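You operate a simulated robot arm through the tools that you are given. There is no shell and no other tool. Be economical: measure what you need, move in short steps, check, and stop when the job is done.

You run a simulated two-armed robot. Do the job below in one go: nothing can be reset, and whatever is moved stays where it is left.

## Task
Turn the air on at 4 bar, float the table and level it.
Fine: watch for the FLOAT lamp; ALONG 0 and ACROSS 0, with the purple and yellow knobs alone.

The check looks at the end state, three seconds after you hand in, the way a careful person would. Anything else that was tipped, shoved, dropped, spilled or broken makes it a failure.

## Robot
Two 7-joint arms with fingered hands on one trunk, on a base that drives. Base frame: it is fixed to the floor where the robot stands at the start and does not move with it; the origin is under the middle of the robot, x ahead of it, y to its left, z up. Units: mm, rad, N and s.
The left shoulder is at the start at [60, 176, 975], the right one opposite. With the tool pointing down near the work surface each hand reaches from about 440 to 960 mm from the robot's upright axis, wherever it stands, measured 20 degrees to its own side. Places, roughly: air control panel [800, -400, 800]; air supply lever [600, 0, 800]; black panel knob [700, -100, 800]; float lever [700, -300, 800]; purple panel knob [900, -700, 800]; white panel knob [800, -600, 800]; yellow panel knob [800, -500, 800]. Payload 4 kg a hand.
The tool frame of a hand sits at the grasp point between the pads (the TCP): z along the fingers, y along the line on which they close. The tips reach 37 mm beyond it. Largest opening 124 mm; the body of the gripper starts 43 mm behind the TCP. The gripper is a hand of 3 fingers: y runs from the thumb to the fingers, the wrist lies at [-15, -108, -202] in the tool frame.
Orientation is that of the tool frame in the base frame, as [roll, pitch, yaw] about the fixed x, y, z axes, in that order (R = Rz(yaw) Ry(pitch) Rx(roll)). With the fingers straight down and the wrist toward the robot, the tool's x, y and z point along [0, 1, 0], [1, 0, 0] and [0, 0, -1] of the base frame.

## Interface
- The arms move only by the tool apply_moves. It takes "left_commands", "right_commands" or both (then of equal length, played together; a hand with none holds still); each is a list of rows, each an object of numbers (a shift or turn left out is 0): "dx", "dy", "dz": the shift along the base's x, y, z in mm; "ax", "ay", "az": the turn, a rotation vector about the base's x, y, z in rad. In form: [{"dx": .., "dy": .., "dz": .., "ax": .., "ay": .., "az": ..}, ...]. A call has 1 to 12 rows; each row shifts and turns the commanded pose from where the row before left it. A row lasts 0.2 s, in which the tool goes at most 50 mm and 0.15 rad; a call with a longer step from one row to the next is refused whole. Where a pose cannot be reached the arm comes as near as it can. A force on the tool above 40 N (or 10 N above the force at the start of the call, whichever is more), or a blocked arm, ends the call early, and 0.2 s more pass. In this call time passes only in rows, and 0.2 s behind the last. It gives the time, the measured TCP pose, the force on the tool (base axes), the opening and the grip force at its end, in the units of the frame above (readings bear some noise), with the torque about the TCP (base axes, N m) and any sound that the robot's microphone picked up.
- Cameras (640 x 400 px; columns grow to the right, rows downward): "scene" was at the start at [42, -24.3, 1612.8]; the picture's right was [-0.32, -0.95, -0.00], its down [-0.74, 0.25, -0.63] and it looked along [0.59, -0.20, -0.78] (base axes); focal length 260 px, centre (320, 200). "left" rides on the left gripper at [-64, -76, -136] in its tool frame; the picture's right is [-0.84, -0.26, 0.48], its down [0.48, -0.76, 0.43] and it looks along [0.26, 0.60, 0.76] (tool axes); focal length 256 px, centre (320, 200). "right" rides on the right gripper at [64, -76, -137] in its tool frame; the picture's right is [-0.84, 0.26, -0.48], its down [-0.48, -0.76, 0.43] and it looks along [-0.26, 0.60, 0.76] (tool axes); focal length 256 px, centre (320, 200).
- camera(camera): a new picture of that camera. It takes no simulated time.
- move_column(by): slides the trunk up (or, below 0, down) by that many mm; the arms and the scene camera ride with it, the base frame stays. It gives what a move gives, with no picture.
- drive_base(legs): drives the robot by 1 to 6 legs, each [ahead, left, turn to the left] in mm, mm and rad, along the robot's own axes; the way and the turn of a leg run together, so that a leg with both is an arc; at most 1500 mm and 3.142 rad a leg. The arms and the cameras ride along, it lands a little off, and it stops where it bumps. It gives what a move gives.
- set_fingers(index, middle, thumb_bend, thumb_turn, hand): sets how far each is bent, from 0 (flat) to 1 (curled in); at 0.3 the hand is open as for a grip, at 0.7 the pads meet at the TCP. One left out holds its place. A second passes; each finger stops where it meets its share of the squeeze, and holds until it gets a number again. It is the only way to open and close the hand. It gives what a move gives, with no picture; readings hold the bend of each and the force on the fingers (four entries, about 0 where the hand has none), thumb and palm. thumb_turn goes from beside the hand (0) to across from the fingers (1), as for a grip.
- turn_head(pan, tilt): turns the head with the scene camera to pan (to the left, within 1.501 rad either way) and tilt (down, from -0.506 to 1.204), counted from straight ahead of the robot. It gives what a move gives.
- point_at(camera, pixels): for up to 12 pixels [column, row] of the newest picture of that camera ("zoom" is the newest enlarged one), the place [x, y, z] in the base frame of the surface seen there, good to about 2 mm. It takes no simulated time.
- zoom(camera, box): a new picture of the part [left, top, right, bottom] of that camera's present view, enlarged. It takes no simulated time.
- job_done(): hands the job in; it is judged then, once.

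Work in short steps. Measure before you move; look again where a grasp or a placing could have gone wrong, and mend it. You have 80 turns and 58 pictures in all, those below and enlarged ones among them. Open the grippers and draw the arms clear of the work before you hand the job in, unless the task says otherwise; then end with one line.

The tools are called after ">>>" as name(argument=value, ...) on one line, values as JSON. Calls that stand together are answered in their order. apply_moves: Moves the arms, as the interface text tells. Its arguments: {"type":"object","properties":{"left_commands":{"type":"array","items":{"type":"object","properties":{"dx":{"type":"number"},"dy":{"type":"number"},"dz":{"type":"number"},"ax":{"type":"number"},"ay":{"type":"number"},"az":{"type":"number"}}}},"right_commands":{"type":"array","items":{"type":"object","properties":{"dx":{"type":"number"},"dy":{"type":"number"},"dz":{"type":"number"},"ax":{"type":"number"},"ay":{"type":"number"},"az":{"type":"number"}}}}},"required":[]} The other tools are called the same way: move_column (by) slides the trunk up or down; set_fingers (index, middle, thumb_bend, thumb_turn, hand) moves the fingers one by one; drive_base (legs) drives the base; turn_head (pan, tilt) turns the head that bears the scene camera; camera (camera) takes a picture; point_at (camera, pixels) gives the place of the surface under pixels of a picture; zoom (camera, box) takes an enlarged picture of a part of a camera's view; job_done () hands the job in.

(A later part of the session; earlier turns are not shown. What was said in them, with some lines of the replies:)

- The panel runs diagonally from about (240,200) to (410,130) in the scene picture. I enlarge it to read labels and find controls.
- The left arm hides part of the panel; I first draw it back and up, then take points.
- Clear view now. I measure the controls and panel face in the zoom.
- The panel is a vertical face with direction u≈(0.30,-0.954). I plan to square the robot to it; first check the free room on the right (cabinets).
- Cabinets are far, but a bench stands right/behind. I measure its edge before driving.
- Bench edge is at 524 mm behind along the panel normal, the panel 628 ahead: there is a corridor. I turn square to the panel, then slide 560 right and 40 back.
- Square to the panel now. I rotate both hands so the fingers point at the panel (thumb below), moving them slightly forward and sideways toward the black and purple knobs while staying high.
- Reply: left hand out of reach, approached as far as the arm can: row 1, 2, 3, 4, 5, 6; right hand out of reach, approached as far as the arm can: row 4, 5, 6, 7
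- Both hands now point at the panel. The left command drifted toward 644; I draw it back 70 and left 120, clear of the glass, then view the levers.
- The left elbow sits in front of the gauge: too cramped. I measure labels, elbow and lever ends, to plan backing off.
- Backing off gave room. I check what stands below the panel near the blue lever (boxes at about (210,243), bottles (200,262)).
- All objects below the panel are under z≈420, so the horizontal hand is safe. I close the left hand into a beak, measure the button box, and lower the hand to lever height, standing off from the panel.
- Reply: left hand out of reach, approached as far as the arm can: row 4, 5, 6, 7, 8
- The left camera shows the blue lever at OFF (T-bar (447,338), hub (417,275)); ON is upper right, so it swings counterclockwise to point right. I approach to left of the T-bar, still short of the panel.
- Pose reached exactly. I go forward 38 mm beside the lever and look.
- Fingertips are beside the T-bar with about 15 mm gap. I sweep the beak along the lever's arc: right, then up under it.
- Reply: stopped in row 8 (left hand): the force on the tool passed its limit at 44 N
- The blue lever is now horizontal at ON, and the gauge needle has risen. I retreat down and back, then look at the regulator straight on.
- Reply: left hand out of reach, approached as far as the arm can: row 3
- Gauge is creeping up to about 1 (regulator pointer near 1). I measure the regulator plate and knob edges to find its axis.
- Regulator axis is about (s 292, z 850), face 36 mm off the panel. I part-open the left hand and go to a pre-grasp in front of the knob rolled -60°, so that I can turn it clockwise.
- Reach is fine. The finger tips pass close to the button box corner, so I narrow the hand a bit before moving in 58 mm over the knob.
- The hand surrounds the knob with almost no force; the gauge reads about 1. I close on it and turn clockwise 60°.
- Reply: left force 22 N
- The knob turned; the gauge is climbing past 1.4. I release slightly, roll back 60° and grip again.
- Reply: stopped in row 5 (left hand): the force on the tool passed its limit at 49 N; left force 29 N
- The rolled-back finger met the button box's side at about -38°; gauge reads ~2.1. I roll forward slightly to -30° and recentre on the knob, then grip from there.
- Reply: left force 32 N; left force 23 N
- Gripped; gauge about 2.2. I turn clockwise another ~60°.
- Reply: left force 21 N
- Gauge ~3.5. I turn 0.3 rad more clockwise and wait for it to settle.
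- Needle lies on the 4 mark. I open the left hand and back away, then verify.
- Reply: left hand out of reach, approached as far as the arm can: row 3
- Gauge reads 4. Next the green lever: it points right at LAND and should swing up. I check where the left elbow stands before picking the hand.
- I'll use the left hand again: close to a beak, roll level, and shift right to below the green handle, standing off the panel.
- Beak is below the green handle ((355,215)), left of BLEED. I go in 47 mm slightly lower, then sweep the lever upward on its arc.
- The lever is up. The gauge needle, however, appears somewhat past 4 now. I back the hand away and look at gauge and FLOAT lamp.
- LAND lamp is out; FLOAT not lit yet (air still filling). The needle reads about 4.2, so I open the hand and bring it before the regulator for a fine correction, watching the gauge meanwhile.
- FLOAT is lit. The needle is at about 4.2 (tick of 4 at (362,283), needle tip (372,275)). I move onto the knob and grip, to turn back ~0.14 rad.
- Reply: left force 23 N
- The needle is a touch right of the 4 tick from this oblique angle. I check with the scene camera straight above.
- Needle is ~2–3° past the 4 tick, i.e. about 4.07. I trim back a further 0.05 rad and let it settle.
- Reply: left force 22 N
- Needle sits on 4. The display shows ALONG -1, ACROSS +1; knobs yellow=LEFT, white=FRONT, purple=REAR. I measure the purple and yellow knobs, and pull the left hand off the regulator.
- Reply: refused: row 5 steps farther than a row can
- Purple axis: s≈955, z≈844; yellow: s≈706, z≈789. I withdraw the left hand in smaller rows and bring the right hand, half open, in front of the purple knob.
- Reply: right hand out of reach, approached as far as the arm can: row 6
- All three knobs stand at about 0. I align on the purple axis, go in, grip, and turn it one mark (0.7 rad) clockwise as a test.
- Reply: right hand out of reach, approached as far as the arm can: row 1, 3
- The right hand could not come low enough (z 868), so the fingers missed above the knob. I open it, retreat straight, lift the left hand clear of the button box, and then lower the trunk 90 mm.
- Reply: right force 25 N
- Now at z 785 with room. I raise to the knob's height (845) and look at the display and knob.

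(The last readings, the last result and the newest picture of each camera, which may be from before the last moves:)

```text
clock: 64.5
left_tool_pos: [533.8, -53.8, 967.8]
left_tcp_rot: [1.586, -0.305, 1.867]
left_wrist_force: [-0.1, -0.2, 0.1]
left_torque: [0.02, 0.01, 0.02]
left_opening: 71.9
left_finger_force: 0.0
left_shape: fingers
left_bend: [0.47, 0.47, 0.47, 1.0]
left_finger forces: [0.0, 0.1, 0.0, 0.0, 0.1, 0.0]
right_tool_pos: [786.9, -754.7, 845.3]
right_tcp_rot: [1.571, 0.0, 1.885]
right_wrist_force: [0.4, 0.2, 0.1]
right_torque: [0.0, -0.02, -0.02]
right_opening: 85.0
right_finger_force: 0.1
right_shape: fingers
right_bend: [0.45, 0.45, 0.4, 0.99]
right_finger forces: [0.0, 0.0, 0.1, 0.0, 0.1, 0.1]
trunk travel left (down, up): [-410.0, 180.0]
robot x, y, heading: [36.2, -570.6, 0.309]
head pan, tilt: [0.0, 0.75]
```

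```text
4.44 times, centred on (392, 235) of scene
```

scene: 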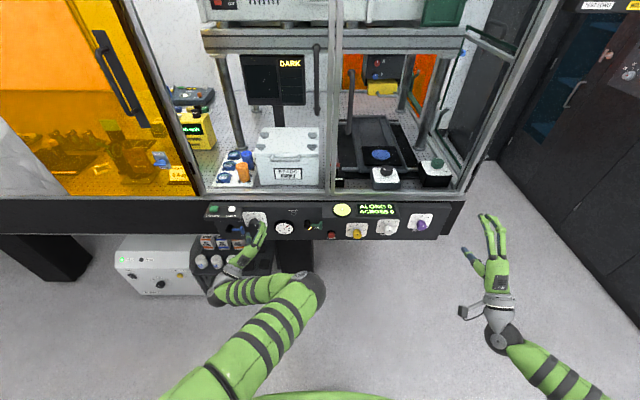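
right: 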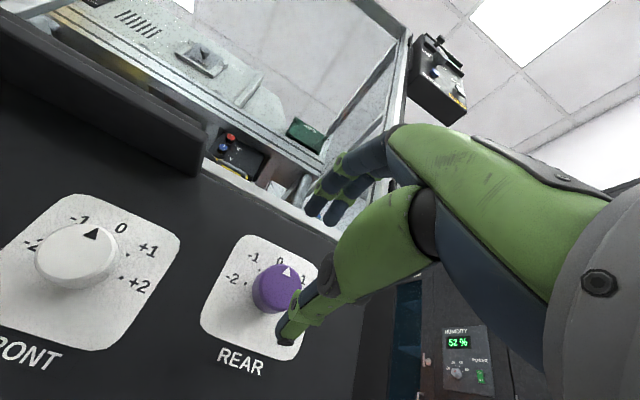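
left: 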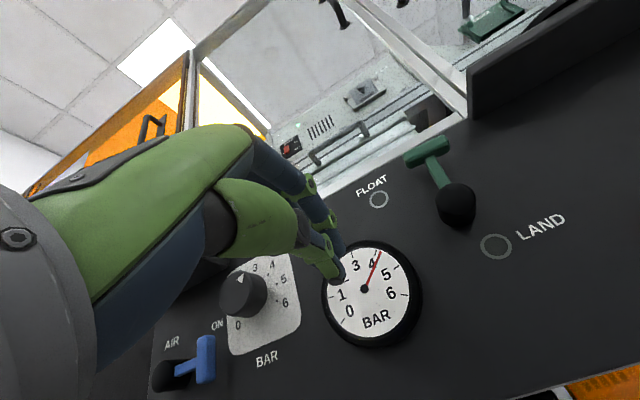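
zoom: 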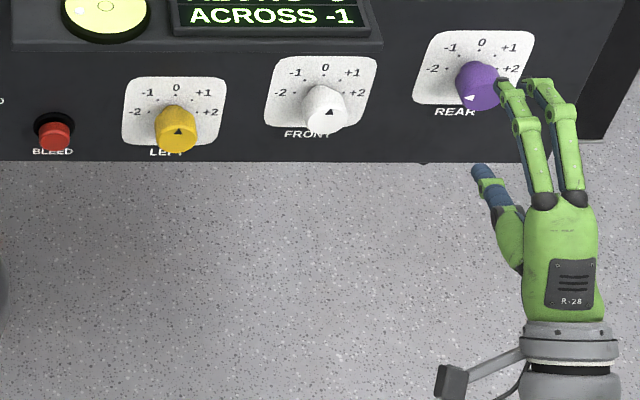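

The accidental thumb contact turned purple counterclockwise: its pointer is now left, ACROSS −1 (was +1). So one mark clockwise should give 0. I go in 60 mm at correct height and grip.

>>> apply_moves(right_commands=[{"dx": 14.5, "dy": 4.5}, {"dx": 14.5, "dy": 4.5}, {"dx": 14.5, "dy": 4.5}, {"dx": 14, "dy": 4.5}])

>>> set_fingers(hand="right", index=0.7, middle=0.7, thumb_bend=0.7)

```text
clock: 65.5
left_tool_pos: [534.4, -55.6, 968.4]
left_tcp_rot: [1.585, -0.303, 1.865]
left_wrist_force: [0.1, -0.1, -0.7]
left_torque: [-0.01, -0.01, 0.0]
left_opening: 71.4
left_finger_force: 0.1
left_shape: fingers
left_bend: [0.47, 0.47, 0.47, 1.0]
left_finger forces: [0.0, 0.0, 0.1, 0.0, 0.0, 0.1]
right_tool_pos: [846.0, -735.8, 844.4]
right_tcp_rot: [1.571, 0.0, 1.884]
right_wrist_force: [-4.2, -1.0, -0.2]
right_torque: [0.04, -0.24, 0.0]
right_opening: 85.1
right_finger_force: 1.8
right_shape: fingers
right_bend: [0.45, 0.45, 0.4, 0.99]
right_finger forces: [1.1, 3.3, 0.0, 0.1, 0.0, 0.1]
trunk travel left (down, up): [-410.0, 180.0]
robot x, y, heading: [38.6, -571.0, 0.31]
head pan, tilt: [0.0, 0.75]
```

```text
clock: 66.5
left_tool_pos: [535.3, -55.5, 966.8]
left_tcp_rot: [1.586, -0.305, 1.863]
left_wrist_force: [0.4, -0.2, -0.2]
left_torque: [0.01, 0.01, 0.02]
left_opening: 71.7
left_finger_force: 0.0
left_shape: fingers
left_bend: [0.47, 0.47, 0.47, 1.0]
left_finger forces: [0.1, 0.1, 0.0, 0.0, 0.0, 0.1]
right_tool_pos: [847.8, -734.9, 843.1]
right_tcp_rot: [1.571, -0.001, 1.882]
right_wrist_force: [-6.9, -1.0, -8.9]
right_torque: [0.13, -0.25, -0.08]
right_opening: 40.4
right_finger_force: 24.6
right_shape: fingers
right_bend: [0.63, 0.64, 0.57, 1.0]
right_finger forces: [11.3, 11.5, 0.0, 0.1, 26.7, 0.1]
trunk travel left (down, up): [-410.0, 180.0]
robot x, y, heading: [40.9, -570.4, 0.311]
head pan, tilt: [0.0, 0.75]
```

Firm grip on the purple knob. I turn clockwise 0.7 rad (one mark), then read the display.

>>> apply_moves(right_commands=[{"ax": 0.133, "ay": 0.042}, {"ax": 0.133, "ay": 0.042}, {"ax": 0.133, "ay": 0.042}, {"ax": 0.133, "ay": 0.042}, {"ax": 0.133, "ay": 0.042}, {}, {}, {}, {}, {}, {}, {}])

>>> zoom(camera="scene", box=[320, 170, 448, 250])

```text
clock: 69.1
left_tool_pos: [534.5, -53.3, 966.9]
left_tcp_rot: [1.587, -0.306, 1.868]
left_wrist_force: [-0.3, 0.3, -0.2]
left_torque: [0.02, 0.0, -0.01]
left_opening: 71.4
left_finger_force: 0.0
left_shape: fingers
left_bend: [0.47, 0.47, 0.47, 1.0]
left_finger forces: [0.1, 0.0, 0.0, 0.1, 0.0, 0.0]
right_tool_pos: [846.0, -735.1, 844.1]
right_tcp_rot: [1.57, -0.698, 1.88]
right_wrist_force: [3.3, 13.9, -13.8]
right_torque: [-0.01, 0.09, 0.07]
right_opening: 41.3
right_finger_force: 22.2
right_shape: fingers
right_bend: [0.65, 0.65, 0.56, 1.0]
right_finger forces: [7.4, 7.5, 0.0, 0.0, 29.4, 0.0]
trunk travel left (down, up): [-410.0, 180.0]
robot x, y, heading: [39.6, -569.8, 0.308]
head pan, tilt: [0.0, 0.75]
```

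```text
5.00 times, centred on (384, 210) of scene
```

zoom: 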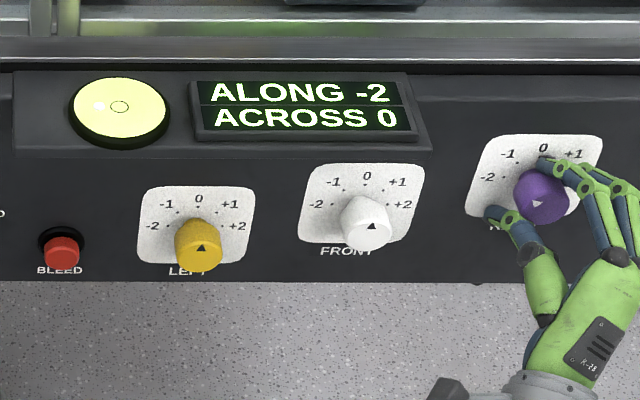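

ACROSS is 0, ALONG −2: purple moves both by one per mark. Purple is right; I release it, retreat straight, and shift to in front of yellow keeping the +0.7 roll so I can turn it counterclockwise.

>>> set_fingers(hand="right", index=0.45, middle=0.45, thumb_bend=0.43)

>>> apply_moves(right_commands=[{"dx": -14, "dy": -4.5}, {"dx": -22, "dy": -7}, {"dx": -22, "dy": -7}, {"dx": -10.7, "dy": 33.9, "dz": -7.9}, {"dx": -10.7, "dy": 33.9, "dz": -7.9}, {"dx": -10.7, "dy": 33.9, "dz": -7.9}, {"dx": -10.7, "dy": 33.9, "dz": -7.9}, {"dx": -10.7, "dy": 33.9, "dz": -7.9}, {"dx": -10.7, "dy": 33.9, "dz": -7.9}, {"dx": -10.7, "dy": 33.9, "dz": -7.9}])

```text
clock: 70.1
left_tool_pos: [534.8, -53.9, 967.7]
left_tcp_rot: [1.587, -0.306, 1.864]
left_wrist_force: [0.4, -0.4, -0.7]
left_torque: [0.04, -0.04, 0.03]
left_opening: 71.6
left_finger_force: 0.1
left_shape: fingers
left_bend: [0.47, 0.47, 0.47, 1.0]
left_finger forces: [0.0, 0.0, 0.0, 0.0, 0.1, 0.1]
right_tool_pos: [846.5, -736.4, 845.9]
right_tcp_rot: [1.567, -0.698, 1.883]
right_wrist_force: [0.3, 0.1, 0.5]
right_torque: [0.01, 0.01, -0.01]
right_opening: 80.7
right_finger_force: 0.0
right_shape: fingers
right_bend: [0.45, 0.45, 0.43, 0.99]
right_finger forces: [0.1, 0.1, 0.1, 0.0, 0.0, 0.1]
trunk travel left (down, up): [-410.0, 180.0]
robot x, y, heading: [35.4, -569.5, 0.315]
head pan, tilt: [0.0, 0.75]
```

```text
clock: 72.3
left_tool_pos: [534.6, -54.3, 967.5]
left_tcp_rot: [1.586, -0.304, 1.867]
left_wrist_force: [-0.6, 0.8, 0.7]
left_torque: [0.01, -0.02, 0.03]
left_opening: 71.3
left_finger_force: 0.1
left_shape: fingers
left_bend: [0.47, 0.47, 0.47, 1.0]
left_finger forces: [0.0, 0.0, 0.1, 0.0, 0.0, 0.0]
right_tool_pos: [722.6, -635.6, 853.8]
right_tcp_rot: [1.568, -0.698, 1.885]
right_wrist_force: [-0.6, -0.7, -0.3]
right_torque: [-0.01, 0.01, -0.01]
right_opening: 80.8
right_finger_force: 0.1
right_shape: fingers
right_bend: [0.45, 0.45, 0.43, 0.99]
right_finger forces: [0.0, 0.1, 0.0, 0.0, 0.1, 0.0]
right hand out of reach, approached as far as the arm can: row 6, 7, 8, 9, 10
trunk travel left (down, up): [-410.0, 180.0]
robot x, y, heading: [34.3, -572.8, 0.31]
head pan, tilt: [0.0, 0.75]
```

The right arm is too folded near the midline. I drive the robot 200 mm left along the panel so that yellow lies where purple was relative to the arm.

>>> drive_base(legs=[[0, 200, 0]])

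```text
clock: 73.9
left_tool_pos: [473.0, 137.1, 966.9]
left_tcp_rot: [1.586, -0.304, 1.865]
left_wrist_force: [0.2, 0.1, -0.1]
left_torque: [0.02, -0.02, 0.02]
left_opening: 71.3
left_finger_force: 0.1
left_shape: fingers
left_bend: [0.47, 0.47, 0.47, 1.0]
left_finger forces: [0.0, 0.0, 0.0, 0.0, 0.0, 0.1]
right_tool_pos: [661.0, -443.8, 853.9]
right_tcp_rot: [1.569, -0.697, 1.882]
right_wrist_force: [0.0, 0.1, -0.1]
right_torque: [0.02, -0.03, 0.0]
right_opening: 80.7
right_finger_force: 0.0
right_shape: fingers
right_bend: [0.45, 0.45, 0.43, 0.99]
right_finger forces: [0.1, 0.0, 0.1, 0.0, 0.1, 0.0]
trunk travel left (down, up): [-410.0, 180.0]
robot x, y, heading: [-21.4, -380.1, 0.312]
head pan, tilt: [0.0, 0.75]
```

Now I lower the trunk 50 mm and move the right hand to the yellow knob's axis, standing off.

>>> move_column(by=-50)

>>> apply_moves(right_commands=[{"dx": 17, "dy": -24, "dz": -5}, {"dx": 17, "dy": -24, "dz": -5}, {"dx": 17, "dy": -24, "dz": -5}])

```text
clock: 74.9
left_tool_pos: [472.3, 136.3, 918.0]
left_tcp_rot: [1.585, -0.305, 1.869]
left_wrist_force: [0.5, -0.1, -0.4]
left_torque: [0.0, -0.03, 0.0]
left_opening: 71.5
left_finger_force: 0.0
left_shape: fingers
left_bend: [0.47, 0.47, 0.47, 1.0]
left_finger forces: [0.1, 0.0, 0.0, 0.0, 0.0, 0.0]
right_tool_pos: [661.5, -445.0, 804.6]
right_tcp_rot: [1.567, -0.696, 1.884]
right_wrist_force: [0.0, 0.0, 0.5]
right_torque: [-0.02, 0.02, -0.01]
right_opening: 80.4
right_finger_force: 0.1
right_shape: fingers
right_bend: [0.45, 0.45, 0.43, 0.99]
right_finger forces: [0.1, 0.0, 0.0, 0.1, 0.1, 0.0]
trunk travel left (down, up): [-360.0, 230.0]
robot x, y, heading: [-24.7, -381.3, 0.313]
head pan, tilt: [0.0, 0.75]
```

```text
clock: 75.7
left_tool_pos: [471.9, 137.8, 918.2]
left_tcp_rot: [1.586, -0.305, 1.866]
left_wrist_force: [0.1, 0.1, -0.3]
left_torque: [0.01, -0.02, 0.04]
left_opening: 71.4
left_finger_force: 0.1
left_shape: fingers
left_bend: [0.47, 0.47, 0.47, 1.0]
left_finger forces: [0.1, 0.0, 0.1, 0.1, 0.0, 0.0]
right_tool_pos: [710.0, -517.1, 789.5]
right_tcp_rot: [1.569, -0.697, 1.885]
right_wrist_force: [0.4, -0.3, -0.7]
right_torque: [-0.02, -0.02, 0.01]
right_opening: 80.8
right_finger_force: 0.2
right_shape: fingers
right_bend: [0.45, 0.45, 0.43, 0.99]
right_finger forces: [0.0, 0.1, 0.0, 0.0, 0.1, 0.0]
trunk travel left (down, up): [-360.0, 230.0]
robot x, y, heading: [-23.3, -383.2, 0.306]
head pan, tilt: [0.0, 0.75]
```

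Aligned at s 706, z 789. I go in 63 mm, grip yellow, and turn it 0.7 rad counterclockwise as a test.

>>> apply_moves(right_commands=[{"dx": 15, "dy": 4.7}, {"dx": 15, "dy": 4.7}, {"dx": 15, "dy": 4.7}, {"dx": 15, "dy": 4.7}])

>>> set_fingers(hand="right", index=0.7, middle=0.7, thumb_bend=0.7)

>>> apply_moves(right_commands=[{"ax": -0.133, "ay": -0.042}, {"ax": -0.133, "ay": -0.042}, {"ax": -0.133, "ay": -0.042}, {"ax": -0.133, "ay": -0.042}, {"ax": -0.133, "ay": -0.042}, {}, {}, {}, {}, {}, {}, {}])

>>> turn_head(pan=-0.2, tilt=0.7)

>>> camera(camera="scene")

```text
clock: 76.7
left_tool_pos: [470.9, 136.0, 917.3]
left_tcp_rot: [1.585, -0.306, 1.864]
left_wrist_force: [-0.3, 0.2, 0.5]
left_torque: [-0.01, 0.0, -0.02]
left_opening: 71.5
left_finger_force: 0.0
left_shape: fingers
left_bend: [0.47, 0.47, 0.47, 1.0]
left_finger forces: [0.0, 0.0, 0.0, 0.0, 0.0, 0.0]
right_tool_pos: [771.6, -497.7, 790.0]
right_tcp_rot: [1.567, -0.697, 1.883]
right_wrist_force: [-8.9, -1.7, 0.8]
right_torque: [0.02, -0.33, -0.24]
right_opening: 80.5
right_finger_force: 4.5
right_shape: fingers
right_bend: [0.45, 0.45, 0.43, 0.99]
right_finger forces: [4.5, 4.9, 0.0, 0.0, 0.0, 0.0]
trunk travel left (down, up): [-360.0, 230.0]
robot x, y, heading: [-20.2, -382.0, 0.313]
head pan, tilt: [0.0, 0.75]
```

```text
clock: 77.7
left_tool_pos: [472.3, 136.9, 918.2]
left_tcp_rot: [1.585, -0.306, 1.868]
left_wrist_force: [-0.1, -0.4, 0.2]
left_torque: [0.0, -0.01, -0.03]
left_opening: 71.2
left_finger_force: 0.1
left_shape: fingers
left_bend: [0.47, 0.47, 0.47, 1.0]
left_finger forces: [0.1, 0.0, 0.1, 0.0, 0.1, 0.0]
right_tool_pos: [772.2, -497.0, 788.2]
right_tcp_rot: [1.568, -0.698, 1.888]
right_wrist_force: [-16.3, 2.5, -11.6]
right_torque: [0.09, -0.07, -0.13]
right_opening: 41.6
right_finger_force: 26.5
right_shape: fingers
right_bend: [0.64, 0.66, 0.56, 1.0]
right_finger forces: [14.5, 8.5, 0.0, 0.1, 29.1, 0.0]
trunk travel left (down, up): [-360.0, 230.0]
robot x, y, heading: [-24.3, -381.1, 0.309]
head pan, tilt: [0.0, 0.75]
```

```text
clock: 80.3
left_tool_pos: [474.4, 135.8, 917.9]
left_tcp_rot: [1.586, -0.305, 1.866]
left_wrist_force: [-1.0, 0.5, -0.5]
left_torque: [-0.01, -0.01, 0.01]
left_opening: 71.5
left_finger_force: 0.0
left_shape: fingers
left_bend: [0.47, 0.47, 0.47, 1.0]
left_finger forces: [0.0, 0.0, 0.0, 0.0, 0.1, 0.1]
right_tool_pos: [772.1, -497.1, 788.4]
right_tcp_rot: [1.572, 0.0, 1.883]
right_wrist_force: [3.9, 2.1, -5.5]
right_torque: [0.03, -0.1, -0.01]
right_opening: 41.5
right_finger_force: 19.9
right_shape: fingers
right_bend: [0.64, 0.65, 0.57, 1.0]
right_finger forces: [9.5, 9.9, 0.0, 0.1, 21.7, 0.1]
trunk travel left (down, up): [-360.0, 230.0]
robot x, y, heading: [-23.6, -382.3, 0.309]
head pan, tilt: [0.0, 0.75]
```

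```text
clock: 81.0
left_tool_pos: [473.2, 136.5, 917.3]
left_tcp_rot: [1.587, -0.307, 1.863]
left_wrist_force: [-0.7, 0.2, -0.4]
left_torque: [0.02, 0.01, 0.0]
left_opening: 71.4
left_finger_force: 0.1
left_shape: fingers
left_bend: [0.47, 0.47, 0.47, 1.0]
left_finger forces: [0.1, 0.0, 0.1, 0.1, 0.0, 0.0]
right_tool_pos: [772.1, -497.7, 788.3]
right_tcp_rot: [1.573, 0.0, 1.884]
right_wrist_force: [2.9, 1.8, -5.5]
right_torque: [0.02, -0.12, -0.02]
right_opening: 41.4
right_finger_force: 21.2
right_shape: fingers
right_bend: [0.64, 0.65, 0.57, 1.0]
right_finger forces: [9.6, 9.9, 0.1, 0.0, 21.5, 0.0]
trunk travel left (down, up): [-360.0, 230.0]
robot x, y, heading: [-25.6, -379.5, 0.31]
head pan, tilt: [-0.201, 0.7]
```

```text
10 pictures are left
```

scene: 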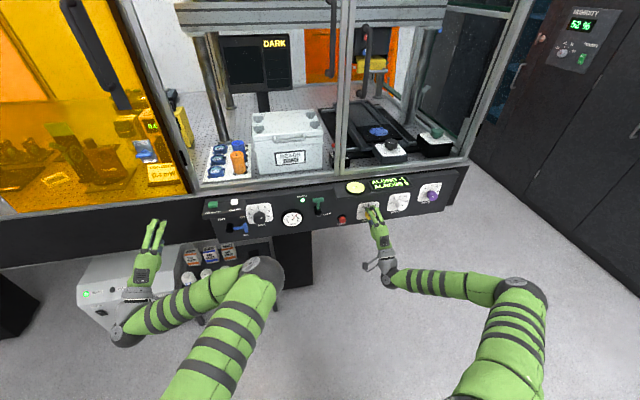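

I enlarge the display region around (390,185).

>>> zoom(camera="scene", box=[336, 165, 448, 235])

```text
5.71 times, centred on (392, 200) of scene
```

zoom: 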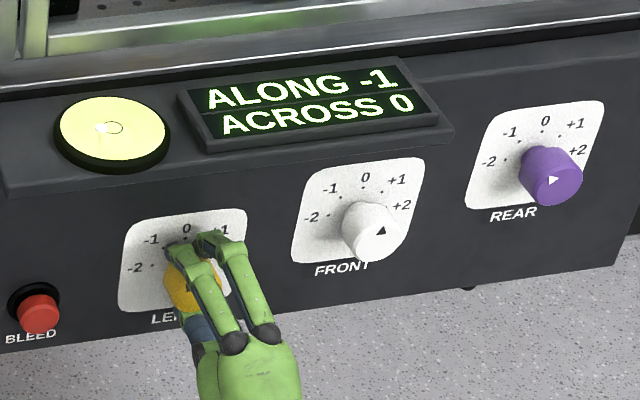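

ALONG went to −1, ACROSS stays 0; yellow works one mark per unit. I turn another 0.7 rad counterclockwise and read again.

>>> apply_moves(right_commands=[{"ax": -0.133, "ay": -0.042}, {"ax": -0.133, "ay": -0.042}, {"ax": -0.133, "ay": -0.042}, {"ax": -0.133, "ay": -0.042}, {"ax": -0.133, "ay": -0.042}, {}, {}, {}, {}, {}, {}, {}])

>>> zoom(camera="scene", box=[336, 165, 448, 235])

```text
clock: 83.6
left_tool_pos: [471.7, 136.3, 919.6]
left_tcp_rot: [1.586, -0.304, 1.866]
left_wrist_force: [1.1, 0.2, -1.5]
left_torque: [-0.02, 0.01, -0.02]
left_opening: 71.3
left_finger_force: 0.0
left_shape: fingers
left_bend: [0.47, 0.47, 0.47, 1.0]
left_finger forces: [0.0, 0.0, 0.0, 0.0, 0.0, 0.0]
right_tool_pos: [771.7, -498.0, 789.7]
right_tcp_rot: [1.577, 0.697, 1.884]
right_wrist_force: [-2.7, -5.9, 0.4]
right_torque: [0.13, -0.28, 0.04]
right_opening: 40.9
right_finger_force: 25.3
right_shape: fingers
right_bend: [0.63, 0.65, 0.57, 1.0]
right_finger forces: [15.0, 14.6, 0.0, 0.0, 20.0, 0.0]
trunk travel left (down, up): [-360.0, 230.0]
robot x, y, heading: [-26.2, -378.9, 0.314]
head pan, tilt: [-0.201, 0.7]
```

```text
5.71 times, centred on (392, 200) of scene
```

zoom: 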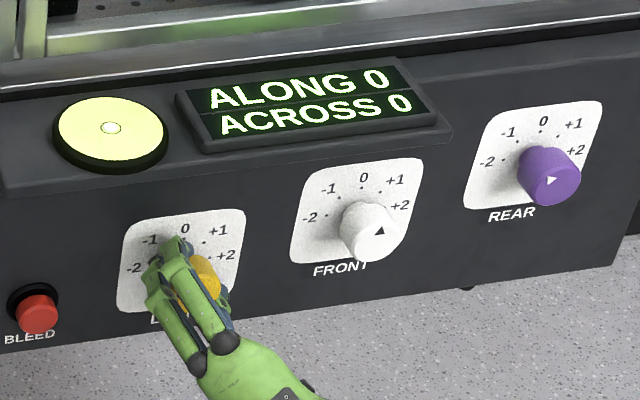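

Both read 0 and the bubble is centred. I release yellow, retreat straight back, and pull both arms clear.

>>> set_fingers(hand="right", index=0.42, middle=0.42, thumb_bend=0.42)

>>> apply_moves(right_commands=[{"dx": -14, "dy": -4.5}, {"dx": -22, "dy": -7}, {"dx": -25, "dy": -8}, {"dx": -20, "dy": -6}])

>>> drive_base(legs=[[-60, 0, 0]])

>>> set_fingers(hand="right", index=0.3, middle=0.3, thumb_bend=0.3)

>>> set_fingers(hand="left", index=0.3, middle=0.3, thumb_bend=0.3)

>>> zoom(camera="scene", box=[320, 150, 464, 240])

>>> zoom(camera="scene", box=[190, 165, 350, 265])

```text
clock: 84.6
left_tool_pos: [473.3, 135.1, 919.0]
left_tcp_rot: [1.586, -0.305, 1.867]
left_wrist_force: [0.4, 0.2, -0.3]
left_torque: [0.01, 0.03, 0.0]
left_opening: 71.7
left_finger_force: 0.1
left_shape: fingers
left_bend: [0.47, 0.47, 0.47, 1.0]
left_finger forces: [0.0, 0.1, 0.0, 0.1, 0.0, 0.0]
right_tool_pos: [771.5, -498.1, 788.4]
right_tcp_rot: [1.578, 0.696, 1.885]
right_wrist_force: [-4.5, -0.5, -1.1]
right_torque: [-0.04, -0.13, 0.12]
right_opening: 87.0
right_finger_force: 1.7
right_shape: fingers
right_bend: [0.42, 0.43, 0.42, 0.99]
right_finger forces: [0.8, 3.9, 0.1, 0.0, 0.1, 0.0]
trunk travel left (down, up): [-360.0, 230.0]
robot x, y, heading: [-23.4, -378.6, 0.31]
head pan, tilt: [-0.201, 0.7]
```

```text
clock: 85.6
left_tool_pos: [471.9, 136.7, 916.9]
left_tcp_rot: [1.587, -0.304, 1.865]
left_wrist_force: [0.0, 0.8, -0.6]
left_torque: [0.06, 0.0, 0.03]
left_opening: 71.5
left_finger_force: 0.0
left_shape: fingers
left_bend: [0.47, 0.47, 0.47, 1.0]
left_finger forces: [0.1, 0.1, 0.0, 0.0, 0.0, 0.1]
right_tool_pos: [694.1, -523.5, 789.3]
right_tcp_rot: [1.577, 0.696, 1.885]
right_wrist_force: [-0.4, 0.1, -0.5]
right_torque: [-0.03, -0.03, 0.03]
right_opening: 86.8
right_finger_force: 0.1
right_shape: fingers
right_bend: [0.42, 0.42, 0.42, 0.99]
right_finger forces: [0.0, 0.0, 0.0, 0.0, 0.0, 0.0]
trunk travel left (down, up): [-360.0, 230.0]
robot x, y, heading: [-21.0, -382.4, 0.317]
head pan, tilt: [-0.201, 0.7]
```

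```text
clock: 86.5
left_tool_pos: [415.4, 120.0, 918.0]
left_tcp_rot: [1.586, -0.304, 1.867]
left_wrist_force: [-0.5, 0.3, 1.2]
left_torque: [0.0, 0.01, 0.02]
left_opening: 71.6
left_finger_force: 0.0
left_shape: fingers
left_bend: [0.47, 0.47, 0.47, 1.0]
left_finger forces: [0.1, 0.1, 0.1, 0.1, 0.0, 0.1]
right_tool_pos: [637.9, -541.7, 790.0]
right_tcp_rot: [1.577, 0.696, 1.886]
right_wrist_force: [0.2, -0.2, 0.5]
right_torque: [-0.01, 0.04, -0.04]
right_opening: 86.7
right_finger_force: 0.1
right_shape: fingers
right_bend: [0.42, 0.42, 0.42, 0.99]
right_finger forces: [0.1, 0.0, 0.1, 0.0, 0.0, 0.0]
trunk travel left (down, up): [-360.0, 230.0]
robot x, y, heading: [-80.2, -397.9, 0.313]
head pan, tilt: [-0.201, 0.7]
```

```text
clock: 87.5
left_tool_pos: [417.2, 119.5, 918.8]
left_tcp_rot: [1.586, -0.306, 1.869]
left_wrist_force: [0.6, 0.8, -0.1]
left_torque: [-0.02, 0.0, 0.01]
left_opening: 71.5
left_finger_force: 0.1
left_shape: fingers
left_bend: [0.47, 0.47, 0.47, 1.0]
left_finger forces: [0.1, 0.1, 0.0, 0.0, 0.0, 0.1]
right_tool_pos: [638.1, -541.1, 791.0]
right_tcp_rot: [1.578, 0.696, 1.886]
right_wrist_force: [-0.3, 0.1, 1.0]
right_torque: [0.02, -0.03, -0.01]
right_opening: 123.2
right_finger_force: 0.1
right_shape: fingers
right_bend: [0.3, 0.3, 0.3, 0.98]
right_finger forces: [0.0, 0.0, 0.0, 0.1, 0.1, 0.0]
trunk travel left (down, up): [-360.0, 230.0]
robot x, y, heading: [-83.9, -397.6, 0.315]
head pan, tilt: [-0.201, 0.7]
```

```text
clock: 88.5
left_tool_pos: [415.2, 119.4, 917.9]
left_tcp_rot: [1.585, -0.304, 1.871]
left_wrist_force: [0.4, -0.9, 0.0]
left_torque: [0.02, 0.02, 0.01]
left_opening: 123.2
left_finger_force: 0.1
left_shape: fingers
left_bend: [0.3, 0.3, 0.3, 0.98]
left_finger forces: [0.0, 0.0, 0.0, 0.0, 0.1, 0.0]
right_tool_pos: [639.5, -540.7, 789.1]
right_tcp_rot: [1.578, 0.696, 1.888]
right_wrist_force: [-0.3, 1.6, 0.6]
right_torque: [0.03, 0.04, -0.01]
right_opening: 123.3
right_finger_force: 0.2
right_shape: fingers
right_bend: [0.3, 0.3, 0.3, 0.98]
right_finger forces: [0.1, 0.0, 0.0, 0.0, 0.0, 0.0]
trunk travel left (down, up): [-360.0, 230.0]
robot x, y, heading: [-81.7, -400.1, 0.31]
head pan, tilt: [-0.201, 0.7]
```

```text
4.44 times, centred on (392, 195) of scene
```

zoom: 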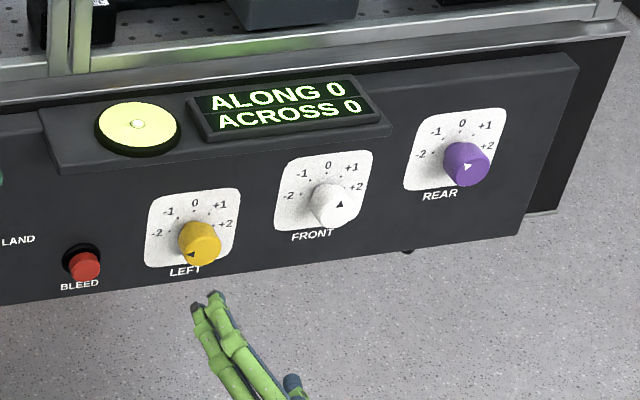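

```text
4.00 times, centred on (270, 215) of scene
```

zoom: 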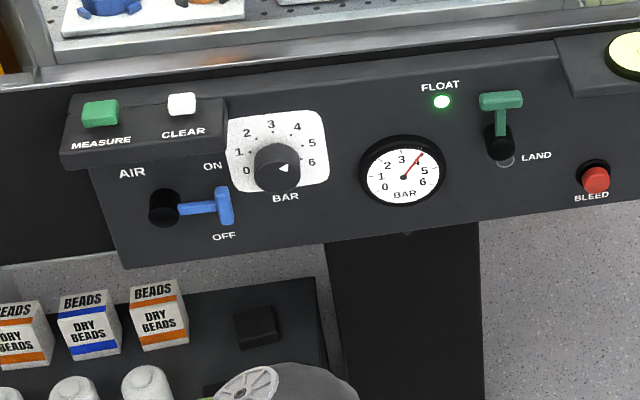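

Everything reads right with hands clear. One last close look at the gauge.

>>> zoom(camera="scene", box=[275, 195, 307, 220])

```text
16.00 times, centred on (291, 208) of scene
```

zoom: 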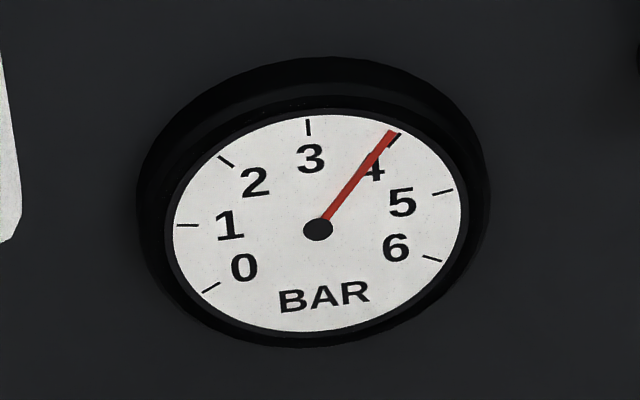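

The needle is on 4, the FLOAT lamp is lit, and ALONG and ACROSS both read 0. The arms are clear, so I hand in.

>>> job_done()

```text
The job is handed in.
```

The air is on at 4 bar, the FLOAT lamp is lit, and ALONG and ACROSS both read 0, levelled with only the purple and yellow knobs; my thumb bumped the purple knob once, and I then reset it.
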